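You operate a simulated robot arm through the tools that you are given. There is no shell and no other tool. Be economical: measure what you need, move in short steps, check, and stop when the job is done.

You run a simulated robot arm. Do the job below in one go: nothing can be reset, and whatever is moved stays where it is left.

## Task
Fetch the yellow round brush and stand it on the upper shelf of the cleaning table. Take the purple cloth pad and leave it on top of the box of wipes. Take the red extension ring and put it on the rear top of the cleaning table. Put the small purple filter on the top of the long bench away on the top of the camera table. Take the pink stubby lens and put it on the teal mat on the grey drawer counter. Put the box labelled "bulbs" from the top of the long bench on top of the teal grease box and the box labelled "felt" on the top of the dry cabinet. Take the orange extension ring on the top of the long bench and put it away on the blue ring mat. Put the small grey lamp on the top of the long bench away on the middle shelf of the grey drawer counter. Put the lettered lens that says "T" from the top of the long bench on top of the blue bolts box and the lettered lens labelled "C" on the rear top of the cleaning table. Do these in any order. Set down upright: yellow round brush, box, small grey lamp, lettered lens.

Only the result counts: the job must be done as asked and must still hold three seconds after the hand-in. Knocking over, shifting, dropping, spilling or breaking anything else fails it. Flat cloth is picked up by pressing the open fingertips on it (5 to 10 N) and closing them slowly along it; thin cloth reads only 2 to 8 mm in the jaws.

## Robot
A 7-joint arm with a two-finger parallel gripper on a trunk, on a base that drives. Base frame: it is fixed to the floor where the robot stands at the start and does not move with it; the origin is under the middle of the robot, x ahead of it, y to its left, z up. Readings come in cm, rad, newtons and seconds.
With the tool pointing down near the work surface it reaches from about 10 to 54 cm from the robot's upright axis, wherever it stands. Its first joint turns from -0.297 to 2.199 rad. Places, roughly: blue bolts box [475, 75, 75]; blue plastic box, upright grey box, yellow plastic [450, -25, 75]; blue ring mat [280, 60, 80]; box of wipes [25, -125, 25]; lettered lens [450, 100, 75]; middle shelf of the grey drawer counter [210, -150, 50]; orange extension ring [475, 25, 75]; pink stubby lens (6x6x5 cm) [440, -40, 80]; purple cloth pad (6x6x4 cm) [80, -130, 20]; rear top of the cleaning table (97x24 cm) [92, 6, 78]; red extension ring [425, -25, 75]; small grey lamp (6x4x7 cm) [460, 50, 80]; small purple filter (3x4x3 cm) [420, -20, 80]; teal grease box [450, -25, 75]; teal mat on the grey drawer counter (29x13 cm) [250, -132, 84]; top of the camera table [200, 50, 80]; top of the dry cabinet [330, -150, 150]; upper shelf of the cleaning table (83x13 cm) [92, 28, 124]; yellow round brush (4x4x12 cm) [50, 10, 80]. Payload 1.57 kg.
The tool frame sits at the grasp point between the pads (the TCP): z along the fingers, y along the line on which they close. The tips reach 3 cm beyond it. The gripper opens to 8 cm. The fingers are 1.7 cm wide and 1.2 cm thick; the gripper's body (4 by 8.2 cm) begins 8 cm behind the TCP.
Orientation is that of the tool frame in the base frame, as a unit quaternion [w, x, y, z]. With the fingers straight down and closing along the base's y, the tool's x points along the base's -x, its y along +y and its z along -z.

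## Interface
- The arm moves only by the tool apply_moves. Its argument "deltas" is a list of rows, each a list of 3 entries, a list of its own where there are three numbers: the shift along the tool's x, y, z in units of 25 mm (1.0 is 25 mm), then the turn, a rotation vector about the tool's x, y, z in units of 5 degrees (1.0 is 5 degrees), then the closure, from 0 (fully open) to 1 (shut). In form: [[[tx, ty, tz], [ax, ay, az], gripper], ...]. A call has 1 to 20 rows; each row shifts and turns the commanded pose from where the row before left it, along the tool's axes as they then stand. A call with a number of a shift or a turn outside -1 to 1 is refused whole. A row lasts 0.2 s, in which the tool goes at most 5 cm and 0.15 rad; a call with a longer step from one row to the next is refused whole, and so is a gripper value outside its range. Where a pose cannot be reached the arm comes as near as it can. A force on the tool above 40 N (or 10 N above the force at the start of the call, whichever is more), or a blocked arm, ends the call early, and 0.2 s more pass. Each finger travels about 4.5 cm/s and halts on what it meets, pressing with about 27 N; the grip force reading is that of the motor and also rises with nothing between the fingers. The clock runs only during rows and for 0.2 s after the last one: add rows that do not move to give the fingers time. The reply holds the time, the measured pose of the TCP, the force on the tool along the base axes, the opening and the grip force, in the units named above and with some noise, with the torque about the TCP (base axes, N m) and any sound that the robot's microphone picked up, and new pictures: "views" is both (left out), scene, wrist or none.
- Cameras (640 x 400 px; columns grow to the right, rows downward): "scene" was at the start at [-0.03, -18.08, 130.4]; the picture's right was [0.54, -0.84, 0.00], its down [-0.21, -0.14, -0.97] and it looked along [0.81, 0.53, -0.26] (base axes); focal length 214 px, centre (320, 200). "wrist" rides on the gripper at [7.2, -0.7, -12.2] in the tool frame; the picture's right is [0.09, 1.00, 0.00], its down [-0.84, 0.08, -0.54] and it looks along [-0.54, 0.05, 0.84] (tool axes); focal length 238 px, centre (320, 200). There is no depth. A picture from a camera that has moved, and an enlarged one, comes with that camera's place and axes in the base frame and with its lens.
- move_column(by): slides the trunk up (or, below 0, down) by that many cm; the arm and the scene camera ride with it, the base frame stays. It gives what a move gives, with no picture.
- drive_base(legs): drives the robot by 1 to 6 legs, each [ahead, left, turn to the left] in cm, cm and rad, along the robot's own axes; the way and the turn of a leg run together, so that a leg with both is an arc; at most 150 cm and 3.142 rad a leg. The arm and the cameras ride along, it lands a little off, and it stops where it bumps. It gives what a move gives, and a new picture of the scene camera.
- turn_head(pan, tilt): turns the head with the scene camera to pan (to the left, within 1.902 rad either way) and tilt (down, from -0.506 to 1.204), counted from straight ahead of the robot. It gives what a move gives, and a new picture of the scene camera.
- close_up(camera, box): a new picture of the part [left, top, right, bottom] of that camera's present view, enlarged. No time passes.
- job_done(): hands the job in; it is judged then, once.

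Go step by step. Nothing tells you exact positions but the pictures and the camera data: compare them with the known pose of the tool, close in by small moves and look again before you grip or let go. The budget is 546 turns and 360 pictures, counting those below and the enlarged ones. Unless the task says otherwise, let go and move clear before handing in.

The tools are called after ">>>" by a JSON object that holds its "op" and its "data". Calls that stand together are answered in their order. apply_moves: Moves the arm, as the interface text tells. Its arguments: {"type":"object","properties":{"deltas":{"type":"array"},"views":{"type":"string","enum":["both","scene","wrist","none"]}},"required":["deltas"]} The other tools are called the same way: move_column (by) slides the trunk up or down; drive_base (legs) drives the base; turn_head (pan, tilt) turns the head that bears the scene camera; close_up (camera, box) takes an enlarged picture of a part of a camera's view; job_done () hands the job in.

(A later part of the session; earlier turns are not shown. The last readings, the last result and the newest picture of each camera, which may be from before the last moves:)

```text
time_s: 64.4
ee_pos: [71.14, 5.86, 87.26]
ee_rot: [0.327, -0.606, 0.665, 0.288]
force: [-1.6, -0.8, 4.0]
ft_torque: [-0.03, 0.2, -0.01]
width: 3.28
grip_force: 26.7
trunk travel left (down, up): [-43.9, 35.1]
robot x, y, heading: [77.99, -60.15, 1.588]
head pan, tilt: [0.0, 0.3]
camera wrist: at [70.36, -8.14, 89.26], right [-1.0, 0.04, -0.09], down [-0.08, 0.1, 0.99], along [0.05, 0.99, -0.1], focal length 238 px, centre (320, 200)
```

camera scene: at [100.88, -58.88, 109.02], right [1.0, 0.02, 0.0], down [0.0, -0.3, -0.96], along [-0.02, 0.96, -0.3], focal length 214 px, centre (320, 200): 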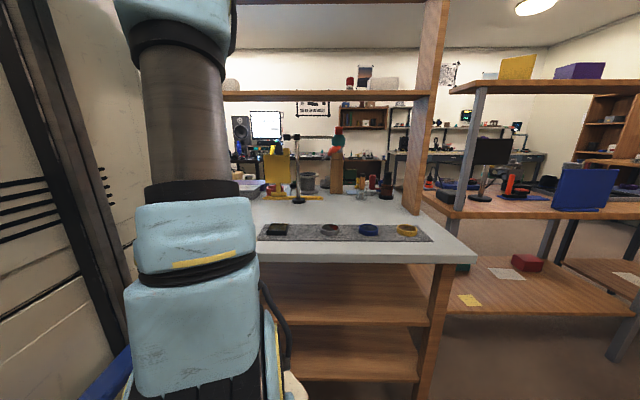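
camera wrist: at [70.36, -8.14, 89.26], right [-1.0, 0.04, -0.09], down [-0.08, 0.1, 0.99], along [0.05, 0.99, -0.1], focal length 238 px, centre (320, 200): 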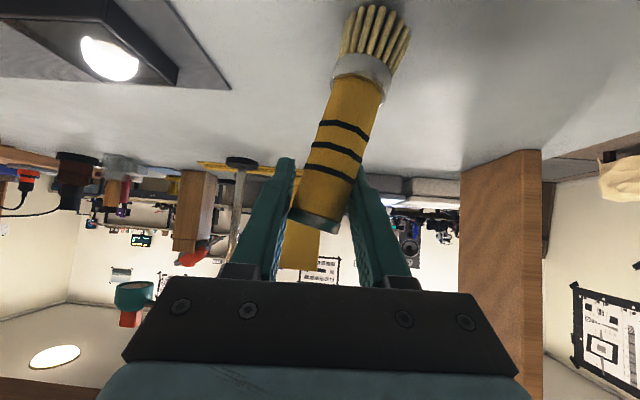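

Held, but skewed by about 12°. I lift a little, back the base for more arm room, and then square up the tool.

>>> {"op": "move_column", "data": {"by": 12}}

>>> {"op": "drive_base", "data": {"legs": [[-14, 0, 0]]}}

>>> {"op": "apply_moves", "data": {"deltas": [[[0, 0, 0.5], [0, 0, 0], 0.8], [[0, 0, 0.5], [0, 0, 0], 0.8], [[0, 0, 0.5], [0, 0, 0], 0.8], [[0, 0, 0.5], [0, 0, 0], 0.8], [[0, 0, 0], [0, 0, 0], 0.8]], "views": "both"}}

```text
time_s: 65.9
ee_pos: [70.86, 5.96, 99.17]
ee_rot: [0.325, -0.609, 0.663, 0.288]
force: [0.4, -0.3, -0.5]
ft_torque: [-0.04, 0.0, -0.02]
width: 2.69
grip_force: 26.7
trunk travel left (down, up): [-55.9, 23.1]
robot x, y, heading: [78.0, -60.7, 1.587]
head pan, tilt: [0.0, 0.3]
```

```text
time_s: 67.2
ee_pos: [71.2, -8.08, 99.2]
ee_rot: [0.325, -0.608, 0.664, 0.288]
force: [-0.5, 0.4, -0.9]
ft_torque: [0.03, 0.01, 0.02]
width: 2.67
grip_force: 27.4
trunk travel left (down, up): [-55.9, 23.1]
robot x, y, heading: [77.83, -74.57, 1.584]
head pan, tilt: [0.0, 0.3]
camera scene: at [101.55, -72.35, 120.94], right [1.0, 0.02, 0.0], down [0.0, -0.3, -0.95], along [-0.02, 0.95, -0.3], focal length 214 px, centre (320, 200)
```

scene: 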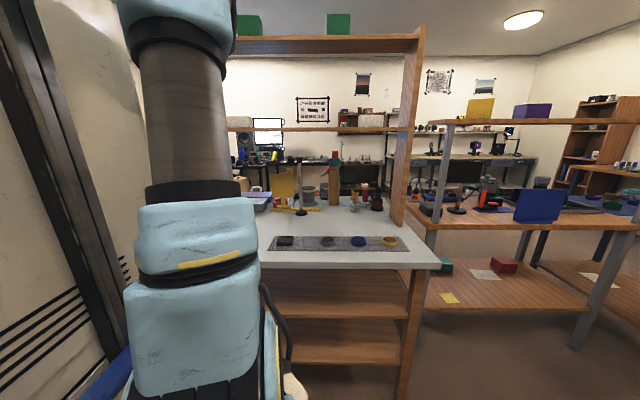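

```text
time_s: 68.5
ee_pos: [71.24, -4.62, 96.43]
ee_rot: [0.329, -0.608, 0.662, 0.289]
force: [0.0, 0.1, -0.8]
ft_torque: [0.02, -0.01, 0.01]
width: 2.64
grip_force: 26.7
trunk travel left (down, up): [-55.9, 23.1]
robot x, y, heading: [78.16, -74.75, 1.584]
head pan, tilt: [0.0, 0.3]
camera scene: at [101.11, -72.94, 121.01], right [1.0, 0.02, 0.0], down [0.0, -0.3, -0.96], along [-0.02, 0.96, -0.3], focal length 214 px, centre (320, 200)
camera wrist: at [70.52, -18.67, 98.31], right [-1.0, 0.04, -0.09], down [-0.09, 0.1, 0.99], along [0.05, 0.99, -0.1], focal length 238 px, centre (320, 200)
```

scene: 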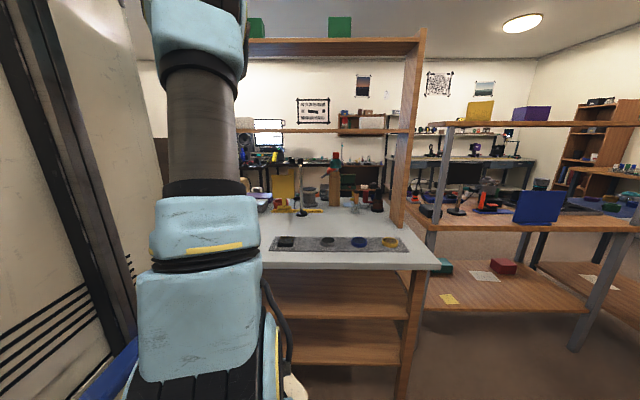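
wrist: 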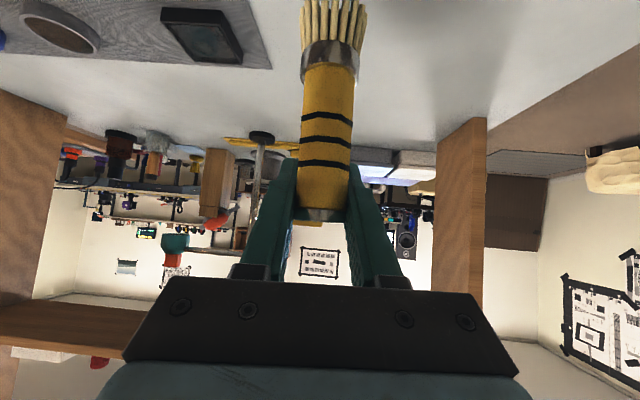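

The brush squared itself in the jaws. I roll the tool level, raise it and move the base right and closer to the shelf.

>>> {"op": "apply_moves", "data": {"deltas": [[[0, 0, 0], [-0.5, 0, -0.25], 0.8], [[0, 0, 0], [-0.46, 0, -0.25], 0.8], [[0, 0, 0], [0, 0, 0], 0.8]], "views": "none"}}

>>> {"op": "move_column", "data": {"by": 23}}

>>> {"op": "apply_moves", "data": {"deltas": [[[-0.78, 0, -0.62], [0, 0, 0], 0.8], [[-0.78, 0, -0.62], [0, 0, 0], 0.8], [[-0.78, 0, -0.62], [0, 0, 0], 0.8], [[-0.78, 0, -0.62], [0, 0, 0], 0.8], [[-0.78, 0, -0.62], [0, 0, 0], 0.8], [[-0.78, 0, -0.62], [0, 0, 0], 0.8], [[-0.78, 0, -0.62], [0, 0, 0], 0.8], [[-0.78, 0, -0.62], [0, 0, 0], 0.8], [[0, 0, 0], [0, 0, 0], 0.8]], "views": "wrist"}}

```text
time_s: 69.2
ee_pos: [71.22, -4.72, 96.45]
ee_rot: [0.309, -0.635, 0.637, 0.308]
force: [-0.8, 0.4, -0.9]
ft_torque: [-0.01, 0.0, 0.01]
width: 2.67
grip_force: 27.4
trunk travel left (down, up): [-55.9, 23.1]
robot x, y, heading: [77.73, -74.69, 1.588]
head pan, tilt: [0.0, 0.3]
```

```text
time_s: 71.7
ee_pos: [71.31, -4.51, 119.32]
ee_rot: [0.309, -0.636, 0.637, 0.308]
force: [0.8, 0.2, -0.2]
ft_torque: [0.03, 0.0, -0.03]
width: 2.66
grip_force: 27.2
trunk travel left (down, up): [-78.9, 0.1]
robot x, y, heading: [78.08, -74.29, 1.588]
head pan, tilt: [0.0, 0.3]
```

```text
time_s: 73.7
ee_pos: [71.19, -4.82, 139.32]
ee_rot: [0.309, -0.636, 0.637, 0.308]
force: [-0.8, 0.7, -0.4]
ft_torque: [0.01, 0.01, 0.04]
width: 2.65
grip_force: 27.3
trunk travel left (down, up): [-78.9, 0.1]
robot x, y, heading: [78.09, -74.4, 1.586]
head pan, tilt: [0.0, 0.3]
camera wrist: at [71.81, -18.76, 141.24], right [-1.0, -0.05, -0.07], down [-0.08, 0.09, 0.99], along [-0.05, 0.99, -0.1], focal length 238 px, centre (320, 200)
```

wrist: 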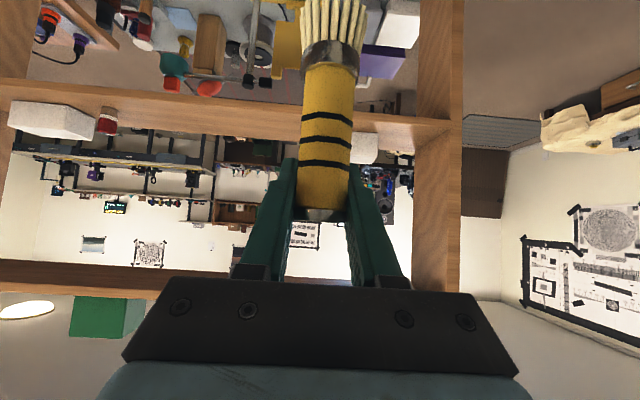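

Grasp looks straight; brush bottom hangs about 10.6 cm below the TCP. I drive right 17 and ahead 13.

>>> {"op": "drive_base", "data": {"legs": [[0, -17, 0], [13, 0, 0]]}}

>>> {"op": "apply_moves", "data": {"deltas": [[[0, 0, 0], [0, 0, 0], 0.8]], "views": "wrist"}}

```text
time_s: 76.0
ee_pos: [87.97, 8.59, 139.32]
ee_rot: [0.31, -0.635, 0.637, 0.309]
force: [-0.2, 0.2, -0.5]
ft_torque: [0.02, 0.0, 0.01]
width: 2.65
grip_force: 27.0
trunk travel left (down, up): [-78.9, 0.1]
robot x, y, heading: [94.83, -61.07, 1.582]
head pan, tilt: [0.0, 0.3]
camera scene: at [117.88, -59.63, 144.02], right [1.0, 0.01, 0.0], down [0.0, -0.3, -0.96], along [-0.01, 0.96, -0.3], focal length 214 px, centre (320, 200)
```

scene: 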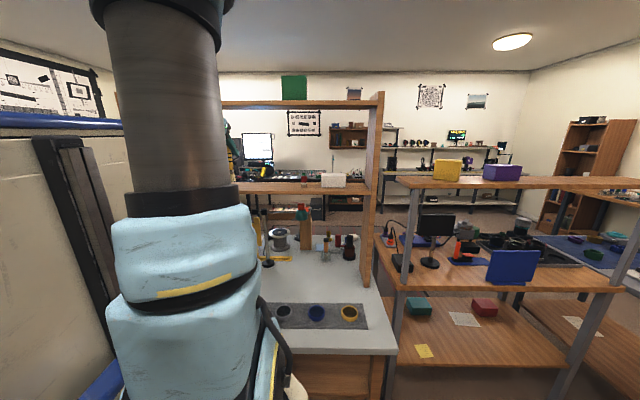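

```text
time_s: 76.4
ee_pos: [88.1, 8.64, 139.38]
ee_rot: [0.309, -0.635, 0.638, 0.308]
force: [0.3, -0.5, -0.8]
ft_torque: [0.01, 0.03, -0.01]
width: 2.66
grip_force: 26.9
trunk travel left (down, up): [-78.9, 0.1]
robot x, y, heading: [94.61, -61.25, 1.587]
head pan, tilt: [0.0, 0.3]
camera wrist: at [88.67, -5.37, 141.2], right [-1.0, -0.05, -0.07], down [-0.08, 0.09, 0.99], along [-0.05, 0.99, -0.1], focal length 238 px, centre (320, 200)
```

wrist: 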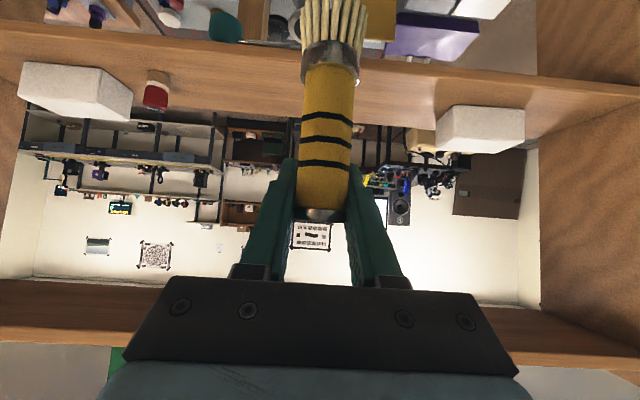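

Middle of the shelf is free. I move forward 17.5 cm over the shelf and check.

>>> {"op": "apply_moves", "data": {"deltas": [[[-0.54, 0, 0.69], [0, 0, 0], 0.8], [[-0.54, 0, 0.69], [0, 0, 0], 0.8], [[-0.54, 0, 0.69], [0, 0, 0], 0.8], [[-0.54, 0, 0.69], [0, 0, 0], 0.8], [[-0.54, 0, 0.69], [0, 0, 0], 0.8], [[-0.54, 0, 0.69], [0, 0, 0], 0.8], [[-0.54, 0, 0.69], [0, 0, 0], 0.8], [[-0.54, 0, 0.69], [0, 0, 0], 0.8], [[0, 0, 0], [0, 0, 0], 0.8]], "views": "both"}}

```text
time_s: 78.4
ee_pos: [88.18, 26.18, 139.31]
ee_rot: [0.309, -0.635, 0.637, 0.309]
force: [-0.7, 0.2, -0.7]
ft_torque: [0.01, -0.01, 0.01]
width: 2.66
grip_force: 27.3
trunk travel left (down, up): [-78.9, 0.1]
robot x, y, heading: [94.82, -61.26, 1.581]
head pan, tilt: [0.0, 0.3]
camera scene: at [117.88, -59.6, 144.01], right [1.0, 0.01, 0.0], down [0.0, -0.3, -0.96], along [-0.01, 0.96, -0.3], focal length 214 px, centre (320, 200)
camera wrist: at [88.75, 12.13, 141.16], right [-1.0, -0.05, -0.07], down [-0.08, 0.09, 0.99], along [-0.05, 0.99, -0.1], focal length 238 px, centre (320, 200)
```

scene: 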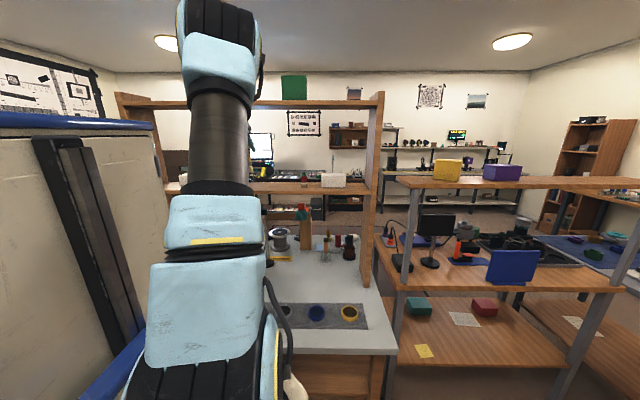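
wrist: 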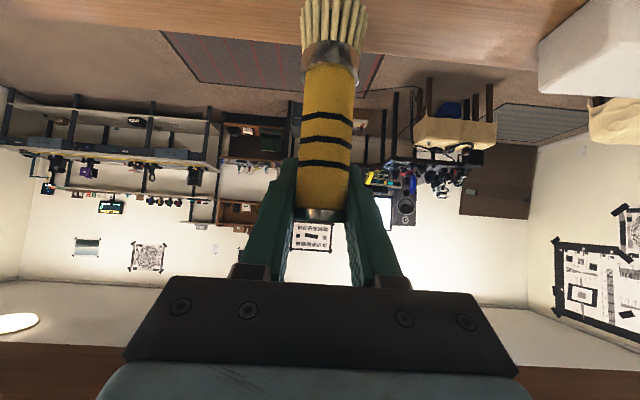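

Over the shelf. Lower gently toward contact.

>>> {"op": "apply_moves", "data": {"deltas": [[[0.315, 0, 0.246], [0, 0, 0], 0.8], [[0.315, 0, 0.246], [0, 0, 0], 0.8], [[0.315, 0, 0.246], [0, 0, 0], 0.8], [[0.315, 0, 0.246], [0, 0, 0], 0.8], [[0, 0, 0], [0, 0, 0], 0.8]], "views": "wrist"}}

```text
time_s: 79.6
ee_pos: [88.07, 26.19, 135.31]
ee_rot: [0.309, -0.635, 0.638, 0.308]
force: [-0.3, 0.1, -0.9]
ft_torque: [0.0, -0.01, 0.0]
width: 2.68
grip_force: 27.0
trunk travel left (down, up): [-78.9, 0.1]
robot x, y, heading: [94.7, -61.12, 1.586]
head pan, tilt: [0.0, 0.3]
camera wrist: at [88.7, 12.12, 137.13], right [-1.0, -0.05, -0.07], down [-0.08, 0.09, 0.99], along [-0.05, 0.99, -0.1], focal length 238 px, centre (320, 200)
```

wrist: 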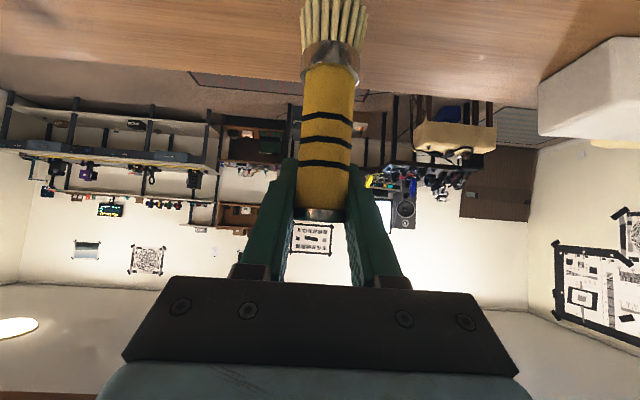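

>>> {"op": "apply_moves", "data": {"deltas": [[[0.13, 0, 0.1], [0, 0, 0], 0.8], [[0, 0, 0], [0, 0, 0], 0.8]], "views": "none"}}

>>> {"op": "apply_moves", "data": {"deltas": [[[0.13, 0, 0.1], [0, 0, 0], 0.8], [[0, 0, 0], [0, 0, 0], 0.8]], "views": "none"}}

>>> {"op": "apply_moves", "data": {"deltas": [[[0.1, 0, 0.08], [0, 0, 0], 0.8], [[0, 0, 0], [0, 0, 0], 0.8]], "views": "wrist"}}

```text
time_s: 80.2
ee_pos: [88.04, 26.05, 134.83]
ee_rot: [0.31, -0.635, 0.637, 0.308]
force: [-0.6, -0.2, -0.5]
ft_torque: [0.0, -0.02, -0.03]
width: 2.66
grip_force: 27.4
trunk travel left (down, up): [-78.9, 0.1]
robot x, y, heading: [94.99, -61.26, 1.582]
head pan, tilt: [0.0, 0.3]
```

```text
time_s: 80.8
ee_pos: [88.01, 26.09, 134.37]
ee_rot: [0.309, -0.635, 0.638, 0.308]
force: [-0.3, -1.3, 0.4]
ft_torque: [0.02, -0.03, -0.03]
width: 2.64
grip_force: 26.9
trunk travel left (down, up): [-78.9, 0.1]
robot x, y, heading: [94.94, -61.3, 1.588]
head pan, tilt: [0.0, 0.3]
```

```text
time_s: 81.4
ee_pos: [88.1, 26.09, 134.17]
ee_rot: [0.309, -0.635, 0.637, 0.309]
force: [-0.2, -0.2, -1.2]
ft_torque: [0.01, 0.01, -0.01]
width: 2.67
grip_force: 26.7
trunk travel left (down, up): [-78.9, 0.1]
robot x, y, heading: [94.72, -61.03, 1.584]
head pan, tilt: [0.0, 0.3]
camera wrist: at [88.73, 12.11, 136.04], right [-1.0, -0.05, -0.07], down [-0.08, 0.09, 0.99], along [-0.05, 0.99, -0.1], focal length 238 px, centre (320, 200)
```

wrist: 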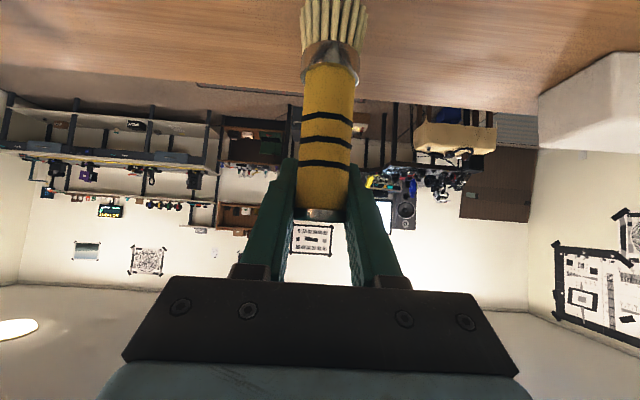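

>>> {"op": "apply_moves", "data": {"deltas": [[[0.13, 0, 0.1], [0, 0, 0], 0.8], [[0, 0, 0], [0, 0, 0], 0.8]], "views": "none"}}

>>> {"op": "apply_moves", "data": {"deltas": [[[0.13, 0, 0.1], [0, 0, 0], 0.8], [[0, 0, 0], [0, 0, 0], 0.8]], "views": "none"}}

>>> {"op": "apply_moves", "data": {"deltas": [[[0.1, 0, 0.08], [0, 0, 0], 0.8], [[0, 0, 0], [0, 0, 0], 0.8]], "views": "none"}}

```text
time_s: 82.0
ee_pos: [88.2, 26.02, 133.72]
ee_rot: [0.309, -0.635, 0.637, 0.308]
force: [0.2, -0.8, -0.5]
ft_torque: [-0.02, 0.02, -0.02]
width: 2.66
grip_force: 26.7
trunk travel left (down, up): [-78.9, 0.1]
robot x, y, heading: [94.62, -61.22, 1.582]
head pan, tilt: [0.0, 0.3]
```

```text
time_s: 82.6
ee_pos: [88.05, 26.1, 133.3]
ee_rot: [0.309, -0.635, 0.637, 0.308]
force: [0.2, 0.4, -1.0]
ft_torque: [0.0, -0.01, 0.0]
width: 2.68
grip_force: 27.1
trunk travel left (down, up): [-78.9, 0.1]
robot x, y, heading: [94.81, -61.25, 1.587]
head pan, tilt: [0.0, 0.3]
```

```text
time_s: 83.2
ee_pos: [88.25, 26.1, 133.03]
ee_rot: [0.309, -0.636, 0.636, 0.309]
force: [1.2, 0.2, -0.1]
ft_torque: [0.0, 0.01, 0.0]
width: 2.65
grip_force: 27.1
trunk travel left (down, up): [-78.9, 0.1]
robot x, y, heading: [94.85, -61.52, 1.585]
head pan, tilt: [0.0, 0.3]
```

>>> {"op": "apply_moves", "data": {"deltas": [[[0.1, 0, 0.08], [0, 0, 0], 0.8], [[0, 0, 0], [0, 0, 0], 0.8]], "views": "wrist"}}

>>> {"op": "apply_moves", "data": {"deltas": [[[0.1, 0, 0.08], [0, 0, 0], 0.8], [[0, 0, 0], [0, 0, 0], 0.8]], "views": "none"}}

```text
time_s: 83.8
ee_pos: [88.26, 26.14, 132.75]
ee_rot: [0.309, -0.635, 0.638, 0.307]
force: [0.3, -0.3, -0.8]
ft_torque: [0.01, 0.02, 0.0]
width: 2.66
grip_force: 26.9
trunk travel left (down, up): [-78.9, 0.1]
robot x, y, heading: [94.41, -61.03, 1.583]
head pan, tilt: [0.0, 0.3]
camera wrist: at [88.74, 12.13, 134.56], right [-1.0, -0.05, -0.07], down [-0.08, 0.09, 0.99], along [-0.05, 0.99, -0.1], focal length 238 px, centre (320, 200)
```

wrist: 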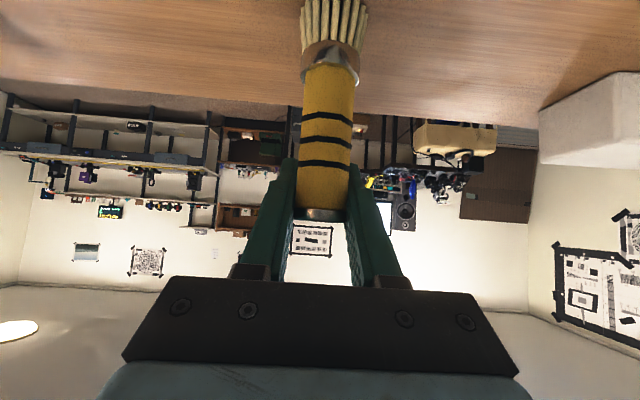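

```text
time_s: 84.4
ee_pos: [88.13, 26.15, 132.56]
ee_rot: [0.31, -0.634, 0.637, 0.309]
force: [0.7, -0.7, 12.1]
ft_torque: [-0.01, -0.03, 0.0]
width: 2.66
grip_force: 27.2
trunk travel left (down, up): [-78.9, 0.1]
robot x, y, heading: [94.6, -61.03, 1.586]
head pan, tilt: [0.0, 0.3]
```

Contact (12 N). I ease up 1 mm and open.

>>> {"op": "apply_moves", "data": {"deltas": [[[-0.03, 0, -0.025], [0, 0, 0], 0.8], [[0, 0, 0], [0, 0, 0], 0.65], [[0, 0, 0], [0, 0, 0], 0.6], [[0, 0, 0], [0, 0, 0], 0.5], [[0, 0, 0], [0, 0, 0], 0.3], [[0, 0, 0], [0, 0, 0], 0], [[0, 0, 0], [0, 0, 0], 0]], "views": "wrist"}}

```text
time_s: 86.0
ee_pos: [88.07, 26.15, 132.52]
ee_rot: [0.31, -0.635, 0.638, 0.308]
force: [-0.3, -0.8, 0.2]
ft_torque: [-0.02, 0.0, 0.02]
width: 8.0
grip_force: 0.0
trunk travel left (down, up): [-78.9, 0.1]
robot x, y, heading: [94.73, -61.15, 1.584]
head pan, tilt: [0.0, 0.3]
camera wrist: at [88.73, 12.13, 134.36], right [-1.0, -0.05, -0.07], down [-0.08, 0.09, 0.99], along [-0.05, 0.99, -0.1], focal length 238 px, centre (320, 200)
```

wrist: 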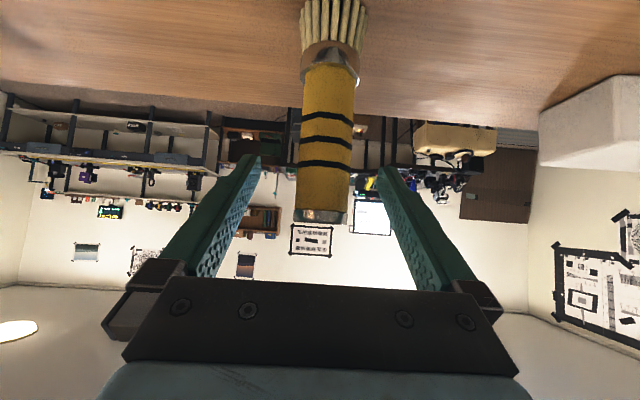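

Brush stands. I withdraw horizontally.

>>> {"op": "apply_moves", "data": {"deltas": [[[0.3, 0, -0.4], [0, 0, 0], 0], [[0.54, 0, -0.69], [0, 0, 0], 0], [[0.54, 0, -0.69], [0, 0, 0], 0], [[0.54, 0, -0.69], [0, 0, 0], 0], [[0.54, 0, -0.69], [0, 0, 0], 0], [[0.54, 0, -0.69], [0, 0, 0], 0], [[0.54, 0, -0.69], [0, 0, 0], 0], [[0.54, 0, -0.69], [0, 0, 0], 0], [[0, 0, 0], [0, 0, 0], 0]], "views": "wrist"}}

```text
time_s: 88.0
ee_pos: [88.17, 9.78, 132.58]
ee_rot: [0.309, -0.635, 0.637, 0.308]
force: [-0.3, 0.6, 0.8]
ft_torque: [0.03, 0.03, -0.02]
width: 8.02
grip_force: 0.1
trunk travel left (down, up): [-78.9, 0.1]
robot x, y, heading: [94.93, -61.16, 1.586]
head pan, tilt: [0.0, 0.3]
camera wrist: at [88.73, -4.37, 134.41], right [-1.0, -0.05, -0.07], down [-0.08, 0.09, 0.99], along [-0.05, 0.99, -0.1], focal length 238 px, centre (320, 200)
```

wrist: 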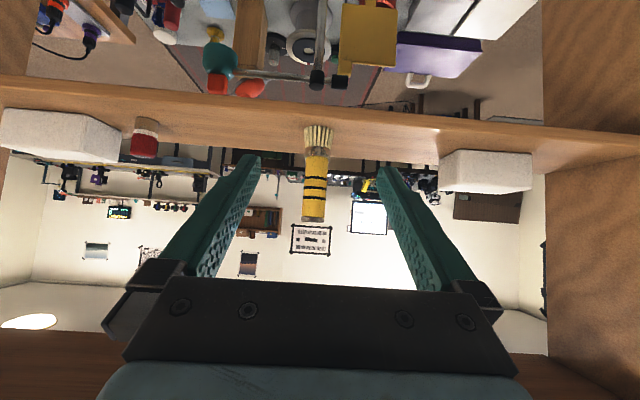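

Brush done. Next is the purple pad on the low rack: I retract a bit and turn the robot around to face it.

>>> {"op": "apply_moves", "data": {"deltas": [[[0.5, 0, -0.63], [0, 0, 0], 0], [[0.5, 0, -0.63], [0, 0, 0], 0], [[0, 0, 0], [0, 0, 0], 0]], "views": "none"}}

>>> {"op": "drive_base", "data": {"legs": [[0, 15, 0], [5, 0, 0], [0, 0, 1.57], [0, 0, 1.57]]}}

>>> {"op": "turn_head", "data": {"pan": 0.0, "tilt": 0.9}}

```text
time_s: 88.8
ee_pos: [88.12, 5.47, 132.5]
ee_rot: [0.309, -0.635, 0.637, 0.308]
force: [1.5, 0.9, -0.8]
ft_torque: [0.0, -0.03, -0.01]
width: 8.0
grip_force: 0.1
trunk travel left (down, up): [-78.9, 0.1]
robot x, y, heading: [94.88, -61.18, 1.585]
head pan, tilt: [0.0, 0.3]
```

```text
time_s: 98.4
ee_pos: [87.43, -122.88, 132.49]
ee_rot: [0.311, 0.632, 0.64, -0.307]
force: [-0.5, -0.8, -0.3]
ft_torque: [0.02, 0.03, -0.02]
width: 7.99
grip_force: 0.0
trunk travel left (down, up): [-78.9, 0.1]
robot x, y, heading: [79.57, -56.22, -1.542]
head pan, tilt: [0.0, 0.3]
camera scene: at [56.89, -58.53, 144.02], right [-1.0, -0.03, 0.0], down [-0.01, 0.3, -0.96], along [0.03, -0.95, -0.3], focal length 214 px, centre (320, 200)
```

scene: 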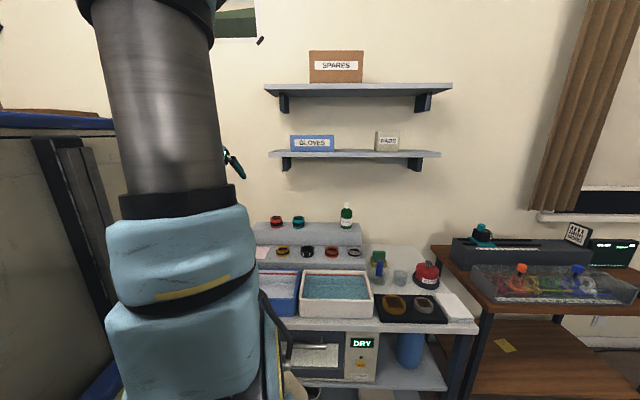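

```text
time_s: 99.4
ee_pos: [87.41, -122.92, 132.61]
ee_rot: [0.311, 0.632, 0.64, -0.307]
force: [-0.1, -0.2, 0.1]
ft_torque: [-0.01, -0.02, -0.03]
width: 7.97
grip_force: 0.1
trunk travel left (down, up): [-78.9, 0.1]
robot x, y, heading: [79.69, -56.03, -1.542]
head pan, tilt: [0.0, 0.901]
camera scene: at [56.83, -56.75, 138.79], right [-1.0, -0.03, 0.0], down [-0.02, 0.78, -0.62], along [0.02, -0.62, -0.78], focal length 214 px, centre (320, 200)
```

scene: 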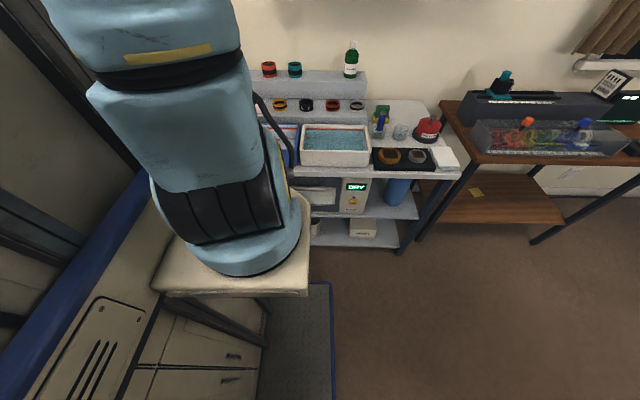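

The rack front is at about y=-120; the pad sits in the bottom bay (z 14 to 47). I back off, then lower the trunk to look in with the wrist camera.

>>> {"op": "drive_base", "data": {"legs": [[-12, 0, -0.028]]}}

>>> {"op": "move_column", "data": {"by": -75}}

>>> {"op": "apply_moves", "data": {"deltas": [[[0, 0, 0], [0, 0, 0], 0]], "views": "both"}}

```text
time_s: 100.7
ee_pos: [85.26, -112.12, 132.54]
ee_rot: [0.307, 0.64, 0.632, -0.312]
force: [-0.1, 0.1, 0.4]
ft_torque: [-0.03, 0.02, -0.03]
width: 7.99
grip_force: 0.0
trunk travel left (down, up): [-78.9, 0.1]
robot x, y, heading: [79.47, -45.08, -1.57]
head pan, tilt: [0.0, 0.901]
stopped in leg 1: the robot was blocked; the commanded pose is now the measured one
camera scene: at [56.49, -45.27, 138.79], right [-1.0, 0.0, 0.0], down [0.0, 0.78, -0.62], along [0.0, -0.62, -0.78], focal length 214 px, centre (320, 200)
```

scene: 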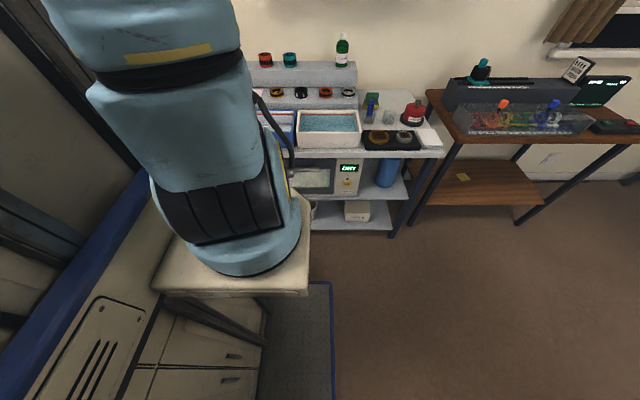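

```text
refused: -75 is not a number from -40 to 40
```

```text
time_s: 101.1
ee_pos: [85.36, -112.22, 132.46]
ee_rot: [0.306, 0.641, 0.631, -0.312]
force: [0.9, -0.7, 0.3]
ft_torque: [-0.04, 0.01, 0.01]
width: 8.03
grip_force: 0.1
trunk travel left (down, up): [-78.9, 0.1]
robot x, y, heading: [79.36, -45.8, -1.572]
head pan, tilt: [0.0, 0.901]
camera scene: at [56.5, -45.25, 138.79], right [-1.0, 0.0, 0.0], down [0.0, 0.78, -0.62], along [0.0, -0.62, -0.78], focal length 214 px, centre (320, 200)
camera wrist: at [84.83, -98.11, 134.45], right [1.0, 0.04, -0.07], down [0.08, -0.09, 0.99], along [0.04, -0.99, -0.09], focal length 238 px, centre (320, 200)
```

scene: 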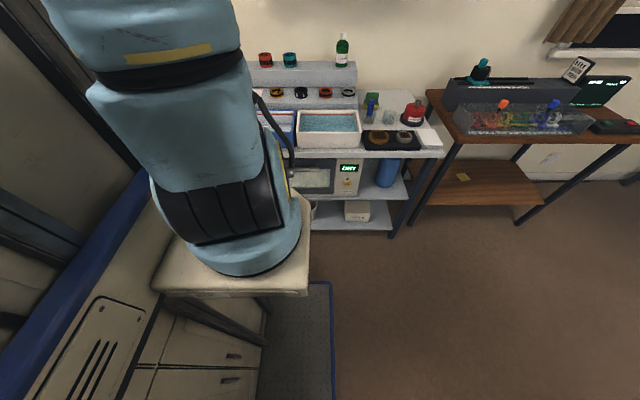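
wrist: 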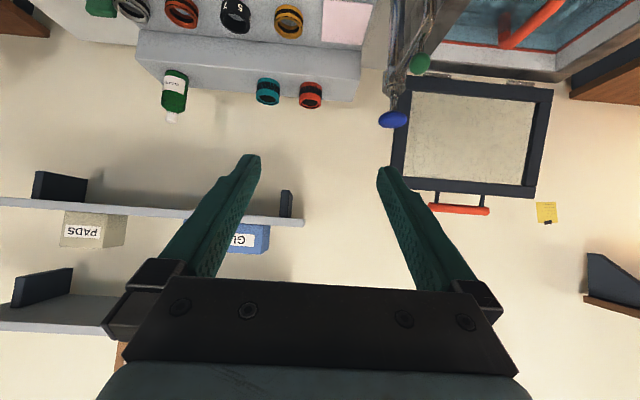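

The robot's rear touched the cleaning table (it stopped). I go forward slightly, then lower the trunk in two stages.

>>> {"op": "drive_base", "data": {"legs": [[3, 0, 0]]}}

>>> {"op": "move_column", "data": {"by": -40}}

>>> {"op": "turn_head", "data": {"pan": 1.9, "tilt": 0.1}}

>>> {"op": "apply_moves", "data": {"deltas": [[[0, 0, 0], [0, 0, 0], 0]], "views": "wrist"}}

```text
time_s: 101.9
ee_pos: [85.34, -115.07, 132.54]
ee_rot: [0.307, 0.64, 0.631, -0.312]
force: [-0.5, 0.6, 0.2]
ft_torque: [0.0, -0.01, 0.0]
width: 8.0
grip_force: 0.1
trunk travel left (down, up): [-78.9, 0.1]
robot x, y, heading: [78.9, -48.47, -1.571]
head pan, tilt: [0.0, 0.901]
camera scene: at [56.5, -48.24, 138.79], right [-1.0, 0.0, 0.0], down [0.0, 0.78, -0.62], along [0.0, -0.62, -0.78], focal length 214 px, centre (320, 200)
```

scene: 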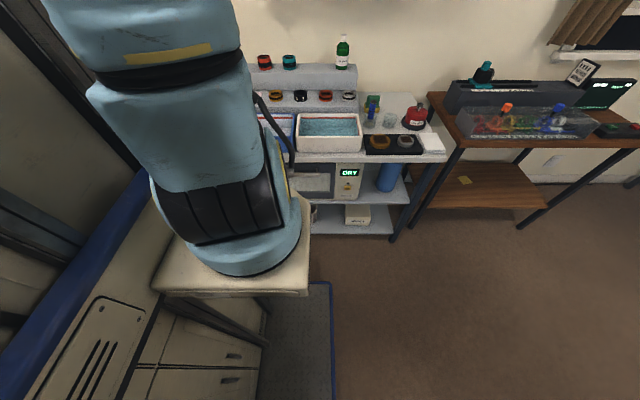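

```text
time_s: 105.8
ee_pos: [84.81, -115.48, 92.52]
ee_rot: [0.307, 0.642, 0.629, -0.312]
force: [-0.3, 0.3, -0.6]
ft_torque: [-0.02, 0.01, 0.0]
width: 7.98
grip_force: 0.0
trunk travel left (down, up): [-38.9, 40.1]
robot x, y, heading: [79.48, -48.18, -1.57]
head pan, tilt: [0.0, 0.901]
```

```text
time_s: 107.6
ee_pos: [84.79, -115.33, 92.43]
ee_rot: [0.306, 0.642, 0.631, -0.31]
force: [-0.6, 1.4, 0.2]
ft_torque: [0.01, 0.01, -0.01]
width: 7.98
grip_force: 0.1
trunk travel left (down, up): [-38.9, 40.1]
robot x, y, heading: [79.18, -48.63, -1.57]
head pan, tilt: [1.901, 0.099]
camera scene: at [64.92, -37.84, 105.83], right [0.32, -0.95, 0.0], down [-0.09, -0.03, -1.0], along [0.94, 0.32, -0.1], focal length 214 px, centre (320, 200)
```

scene: 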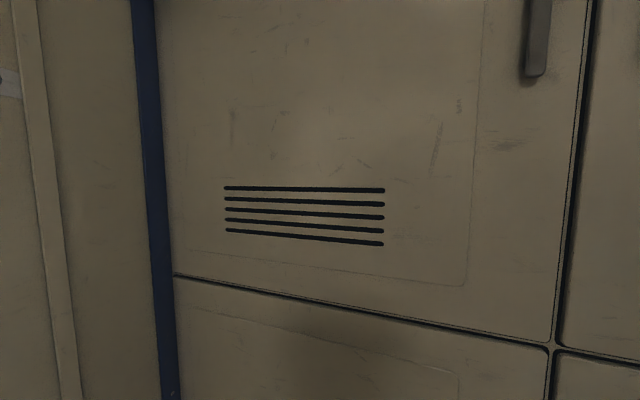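

```text
time_s: 108.0
ee_pos: [84.85, -115.4, 92.53]
ee_rot: [0.305, 0.643, 0.63, -0.31]
force: [0.9, 0.1, 0.3]
ft_torque: [0.02, -0.02, 0.0]
width: 8.01
grip_force: 0.1
trunk travel left (down, up): [-38.9, 40.1]
robot x, y, heading: [79.27, -48.6, -1.568]
head pan, tilt: [1.901, 0.099]
camera wrist: at [84.4, -101.3, 94.34], right [1.0, 0.04, -0.07], down [0.07, -0.09, 0.99], along [0.03, -0.99, -0.1], focal length 238 px, centre (320, 200)
```

wrist: 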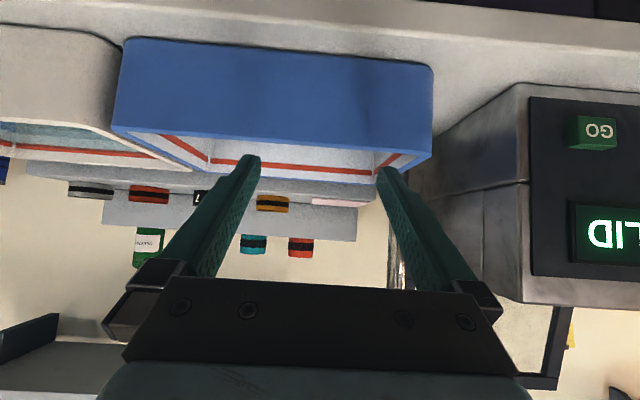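

>>> {"op": "move_column", "data": {"by": -38}}

>>> {"op": "apply_moves", "data": {"deltas": [[[0, 0, 0], [0, 0, 0], 0]], "views": "wrist"}}

```text
time_s: 109.5
ee_pos: [84.72, -115.41, 82.36]
ee_rot: [0.312, 0.643, 0.625, -0.314]
force: [0.3, 31.4, 18.1]
ft_torque: [0.35, -1.14, 1.23]
width: 7.99
grip_force: 0.1
trunk travel left (down, up): [-28.2, 50.8]
robot x, y, heading: [79.45, -48.17, -1.569]
head pan, tilt: [1.901, 0.099]
stopped: the force on the tool passed its limit at 154 N (the readings are from after the stop); the commanded pose is now the measured one
```

```text
time_s: 109.9
ee_pos: [84.63, -115.46, 82.36]
ee_rot: [0.311, 0.642, 0.627, -0.313]
force: [6.0, 23.0, 13.7]
ft_torque: [0.26, -0.83, 1.14]
width: 7.96
grip_force: 0.1
trunk travel left (down, up): [-28.2, 50.8]
robot x, y, heading: [79.23, -48.37, -1.567]
head pan, tilt: [1.901, 0.099]
stopped in row 1: the force on the tool passed its limit at 47 N (the readings are from after the stop); the commanded pose is now the measured one
camera wrist: at [84.28, -101.3, 84.09], right [1.0, 0.03, -0.07], down [0.07, -0.08, 0.99], along [0.03, -1.0, -0.08], focal length 238 px, centre (320, 200)
```

wrist: 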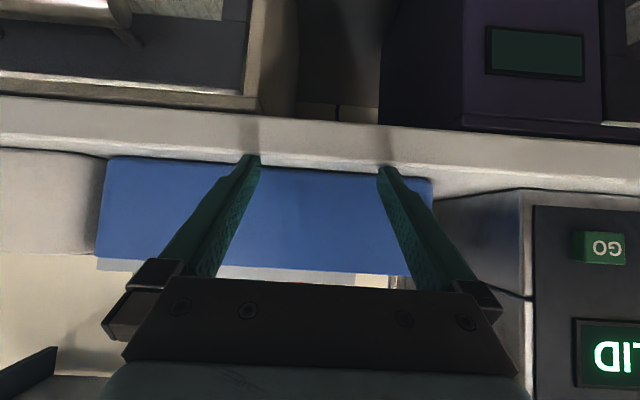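

The fingertips hit the rack's top edge, so the head-on stance is too tight. I go back up, and will instead stand parallel to the rack (heading -x) with the arm swung out to the left.

>>> {"op": "move_column", "data": {"by": 40}}

>>> {"op": "move_column", "data": {"by": 10.5}}

>>> {"op": "apply_moves", "data": {"deltas": [[[0, 0, 0], [0, 0, 0], 0]], "views": "wrist"}}

```text
time_s: 113.7
ee_pos: [84.73, -115.64, 122.34]
ee_rot: [0.311, 0.643, 0.626, -0.314]
force: [-0.2, -0.2, 0.5]
ft_torque: [0.01, 0.01, -0.02]
width: 8.0
grip_force: 0.0
trunk travel left (down, up): [-68.2, 10.8]
robot x, y, heading: [79.35, -48.52, -1.569]
head pan, tilt: [1.901, 0.099]
```

```text
time_s: 115.1
ee_pos: [84.89, -115.37, 132.93]
ee_rot: [0.31, 0.642, 0.627, -0.314]
force: [0.4, -0.9, 0.5]
ft_torque: [-0.03, 0.01, -0.01]
width: 7.98
grip_force: 0.1
trunk travel left (down, up): [-78.7, 0.3]
robot x, y, heading: [79.68, -48.26, -1.57]
head pan, tilt: [1.901, 0.099]
```

```text
time_s: 115.5
ee_pos: [84.87, -115.37, 132.92]
ee_rot: [0.31, 0.642, 0.627, -0.313]
force: [-0.8, -0.2, -0.9]
ft_torque: [0.01, -0.04, 0.01]
width: 7.98
grip_force: 0.1
trunk travel left (down, up): [-78.7, 0.3]
robot x, y, heading: [79.69, -48.19, -1.564]
head pan, tilt: [1.901, 0.099]
camera wrist: at [84.51, -101.36, 134.64], right [1.0, 0.03, -0.07], down [0.07, -0.08, 0.99], along [0.03, -1.0, -0.08], focal length 238 px, centre (320, 200)
```

wrist: 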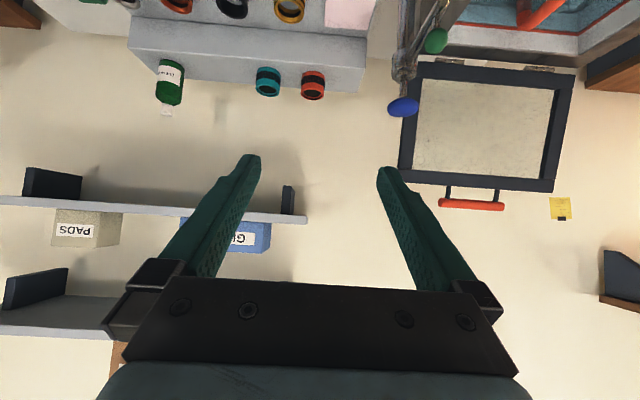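

All is still in place there. I drive ahead 13 and turn right 90°.

>>> {"op": "drive_base", "data": {"legs": [[13, 0, 0], [0, 0, -1.571]]}}

>>> {"op": "apply_moves", "data": {"deltas": [[[0, 1, 0], [-0.54, 0, -0.42], 0], [[0, 1, 0], [-0.54, 0, -0.42], 0], [[0, 1, 0], [-0.54, 0, -0.42], 0], [[0, 1, 0], [-0.54, 0, -0.42], 0], [[0, 1, 0], [-0.54, 0, -0.42], 0], [[0, 1, 0], [-0.54, 0, -0.42], 0], [[0, 1, 0], [-0.54, 0, -0.42], 0], [[0, 1, 0], [-0.54, 0, -0.42], 0], [[0, 0, 0], [0, 0, 0], 0]], "views": "none"}}

```text
time_s: 120.6
ee_pos: [12.5, -66.72, 132.8]
ee_rot: [-0.004, 0.897, -0.013, -0.441]
force: [0.0, -0.2, -0.2]
ft_torque: [0.01, 0.0, -0.02]
width: 8.0
grip_force: 0.0
trunk travel left (down, up): [-78.7, 0.3]
robot x, y, heading: [79.34, -61.13, 3.141]
head pan, tilt: [1.901, 0.099]
camera scene: at [90.52, -47.27, 145.71], right [-0.95, -0.32, 0.0], down [-0.03, 0.09, -1.0], along [0.32, -0.94, -0.1], focal length 214 px, centre (320, 200)
```

scene: 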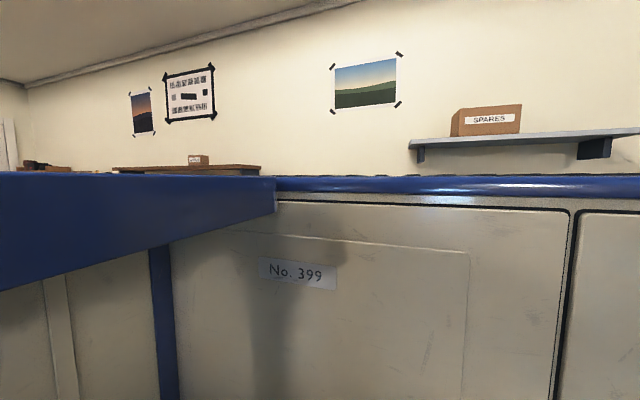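

```text
time_s: 122.6
ee_pos: [16.03, -86.11, 133.03]
ee_rot: [0.1, 0.874, 0.201, -0.431]
force: [0.3, -0.4, -0.3]
ft_torque: [-0.01, 0.02, 0.02]
width: 8.0
grip_force: 0.1
trunk travel left (down, up): [-78.7, 0.3]
robot x, y, heading: [79.26, -61.19, 3.141]
head pan, tilt: [1.901, 0.099]
```

>>> {"op": "apply_moves", "data": {"deltas": [[[0.06, 1, -0.08], [-0.54, 0, -0.42], 0], [[0.06, 1, -0.08], [-0.54, 0, -0.42], 0], [[0.06, 1, -0.08], [-0.54, 0, -0.42], 0], [[0.06, 1, -0.08], [-0.54, 0, -0.42], 0], [[0.06, 1, -0.08], [-0.54, 0, -0.42], 0], [[0.06, 1, -0.08], [-0.54, 0, -0.42], 0], [[0.06, 1, -0.08], [-0.54, 0, -0.42], 0], [[0.06, 1, -0.08], [-0.54, 0, -0.42], 0], [[0.06, 1, -0.08], [-0.54, 0, -0.42], 0], [[0.06, 1, -0.08], [-0.54, 0, -0.42], 0], [[0.06, 1, -0.08], [-0.54, 0, -0.42], 0], [[0.06, 1, -0.08], [-0.54, 0, -0.42], 0], [[0.06, 1, -0.08], [-0.54, 0, -0.42], 0], [[0.06, 1, -0.08], [-0.54, 0, -0.42], 0], [[0.06, 1, -0.08], [-0.54, 0, -0.42], 0], [[0.06, 1, -0.08], [-0.54, 0, -0.42], 0], [[0.06, 1, -0.08], [-0.54, 0, -0.42], 0], [[0, 0, 0], [0, 0, 0], 0]], "views": "wrist"}}

>>> {"op": "turn_head", "data": {"pan": 0.6, "tilt": 0.6}}

```text
time_s: 125.7
ee_pos: [27.45, -100.06, 133.08]
ee_rot: [0.214, 0.78, 0.435, -0.395]
force: [-0.6, -0.7, -0.3]
ft_torque: [0.0, 0.02, 0.02]
width: 8.0
grip_force: 0.2
trunk travel left (down, up): [-78.7, 0.3]
robot x, y, heading: [79.25, -60.98, 3.141]
head pan, tilt: [1.901, 0.099]
stopped in row 15: the arm was blocked; the commanded pose is now the measured one
camera wrist: at [34.37, -87.69, 134.59], right [0.87, -0.48, -0.08], down [0.04, -0.1, 0.99], along [-0.49, -0.87, -0.07], focal length 238 px, centre (320, 200)
```

wrist: 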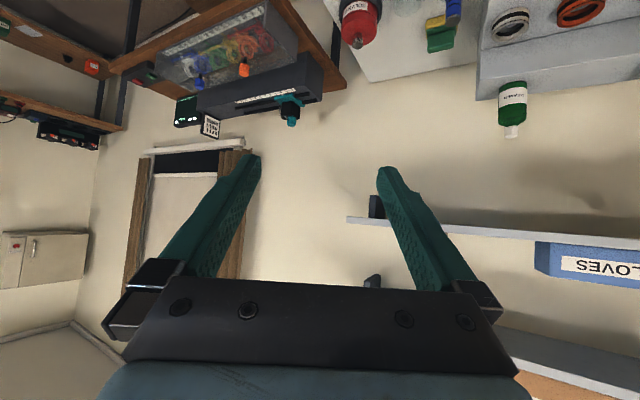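

```text
time_s: 127.1
ee_pos: [27.42, -99.98, 132.84]
ee_rot: [0.211, 0.782, 0.436, -0.392]
force: [0.4, 0.0, -0.2]
ft_torque: [-0.01, -0.05, 0.01]
width: 8.02
grip_force: 0.1
trunk travel left (down, up): [-78.7, 0.3]
robot x, y, heading: [79.14, -61.28, 3.141]
head pan, tilt: [0.6, 0.6]
camera scene: at [79.55, -43.22, 141.05], right [-0.56, 0.83, -0.01], down [0.47, 0.32, -0.82], along [-0.68, -0.47, -0.57], focal length 214 px, centre (320, 200)
```

scene: 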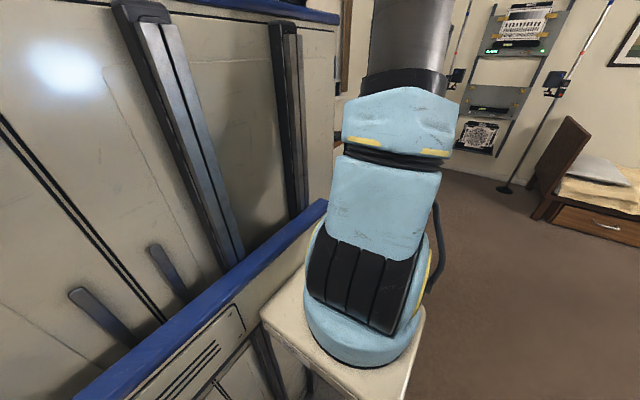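

The arm jams at about 58° of left swing. I angle the robot's heading further left instead, so that the swung arm points at the rack.

>>> {"op": "drive_base", "data": {"legs": [[-21, -3, 0], [0, 0, 0.7]]}}

>>> {"op": "apply_moves", "data": {"deltas": [[[0, -1, 0], [0.54, 0, 0.42], 0], [[0, -1, 0], [0.54, 0, 0.42], 0], [[0, 0, 0], [0, 0.4, 0], 0], [[0, 0, 0], [0, 0.4, 0], 0], [[0, 0, 0], [0, 0.4, 0], 0], [[0, 0, 0], [0, 0, 0], 0]], "views": "wrist"}}

```text
time_s: 130.7
ee_pos: [85.69, -121.47, 133.07]
ee_rot: [0.334, 0.584, 0.678, -0.296]
force: [0.8, 0.0, -0.4]
ft_torque: [0.04, -0.02, -0.02]
width: 7.98
grip_force: 0.0
trunk travel left (down, up): [-78.7, 0.3]
robot x, y, heading: [100.6, -58.48, -2.448]
head pan, tilt: [0.6, 0.6]
camera scene: at [88.79, -44.56, 141.07], right [-0.96, 0.27, 0.0], down [0.16, 0.55, -0.82], along [-0.22, -0.79, -0.57], focal length 214 px, centre (320, 200)
```

scene: 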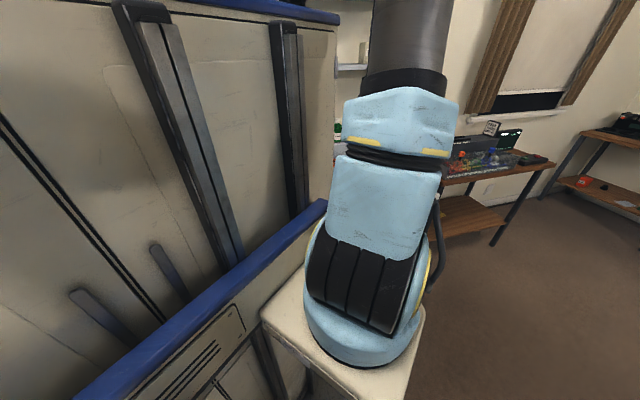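

```text
time_s: 132.1
ee_pos: [81.43, -121.64, 133.32]
ee_rot: [0.282, 0.638, 0.657, -0.285]
force: [-0.1, -0.5, -0.3]
ft_torque: [0.01, -0.02, 0.0]
width: 8.0
grip_force: 0.1
trunk travel left (down, up): [-78.7, 0.3]
robot x, y, heading: [100.38, -57.99, -2.444]
head pan, tilt: [0.6, 0.6]
camera wrist: at [80.38, -107.88, 136.37], right [0.99, 0.08, -0.08], down [0.1, -0.17, 0.98], along [0.07, -0.98, -0.18], focal length 238 px, centre (320, 200)
```

wrist: 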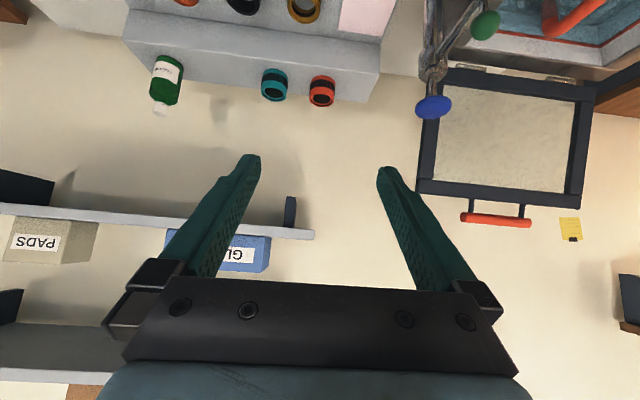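

Facing the rack now with 47° tilt. I retract the tool and shift the base back slightly for clearance.

>>> {"op": "apply_moves", "data": {"deltas": [[[0.68, 0, -0.73], [0, 0, 0], 0], [[0.68, 0, -0.73], [0, 0, 0], 0], [[0.68, 0, -0.73], [0, 0, 0], 0], [[0, 0, 0], [0, 0, 0], 0]], "views": "none"}}

>>> {"op": "drive_base", "data": {"legs": [[-1.9, -2.3, 0]]}}

```text
time_s: 133.1
ee_pos: [80.6, -114.79, 133.32]
ee_rot: [0.283, 0.64, 0.655, -0.285]
force: [-0.2, 0.5, -0.2]
ft_torque: [0.0, -0.03, -0.02]
width: 8.03
grip_force: 0.0
trunk travel left (down, up): [-78.7, 0.3]
robot x, y, heading: [100.44, -58.07, -2.439]
head pan, tilt: [0.6, 0.6]
```

```text
time_s: 133.9
ee_pos: [80.55, -111.83, 133.39]
ee_rot: [0.281, 0.641, 0.654, -0.286]
force: [0.4, 0.2, 0.5]
ft_torque: [0.04, 0.0, 0.0]
width: 7.99
grip_force: 0.1
trunk travel left (down, up): [-78.7, 0.3]
robot x, y, heading: [100.47, -55.51, -2.44]
head pan, tilt: [0.6, 0.6]
camera scene: at [89.16, -41.69, 141.12], right [-0.96, 0.27, 0.0], down [0.15, 0.55, -0.82], along [-0.22, -0.79, -0.57], focal length 214 px, centre (320, 200)
```

scene: 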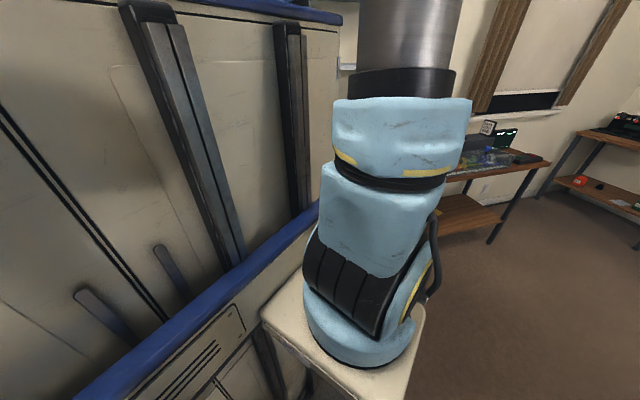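

>>> {"op": "move_column", "data": {"by": -40}}

>>> {"op": "move_column", "data": {"by": -36}}

>>> {"op": "apply_moves", "data": {"deltas": [[[0, 0, 0], [0, 0, 0], 0]], "views": "wrist"}}

```text
time_s: 135.1
ee_pos: [80.02, -115.63, 136.47]
ee_rot: [0.338, 0.619, 0.618, -0.348]
force: [0.0, 0.2, -0.9]
ft_torque: [-0.01, -0.02, 0.02]
width: 8.01
grip_force: 0.0
trunk travel left (down, up): [-72.3, 6.7]
robot x, y, heading: [100.82, -55.3, -2.445]
head pan, tilt: [0.6, 0.6]
stopped: the arm was blocked; the commanded pose is now the measured one
```

```text
time_s: 136.2
ee_pos: [79.78, -117.23, 141.1]
ee_rot: [0.393, 0.588, 0.58, -0.405]
force: [-0.3, -0.4, -0.2]
ft_torque: [-0.03, -0.01, 0.02]
width: 7.99
grip_force: 0.0
trunk travel left (down, up): [-66.4, 12.6]
robot x, y, heading: [100.38, -55.2, -2.445]
head pan, tilt: [0.6, 0.6]
stopped: the arm was blocked; the commanded pose is now the measured one
```

```text
time_s: 136.6
ee_pos: [79.81, -117.27, 140.9]
ee_rot: [0.391, 0.589, 0.581, -0.403]
force: [-0.7, 0.6, -0.5]
ft_torque: [-0.02, 0.02, -0.01]
width: 8.01
grip_force: 0.1
trunk travel left (down, up): [-66.4, 12.6]
robot x, y, heading: [100.66, -54.87, -2.442]
head pan, tilt: [0.6, 0.6]
camera wrist: at [79.42, -103.33, 138.79], right [1.0, 0.02, -0.09], down [0.09, 0.19, 0.98], along [0.03, -0.98, 0.19], focal length 238 px, centre (320, 200)
```

wrist: 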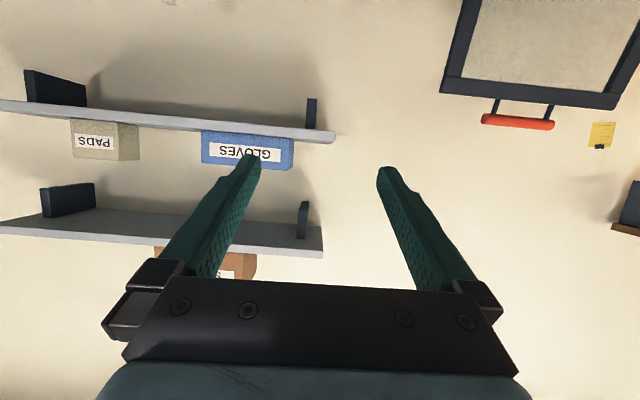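

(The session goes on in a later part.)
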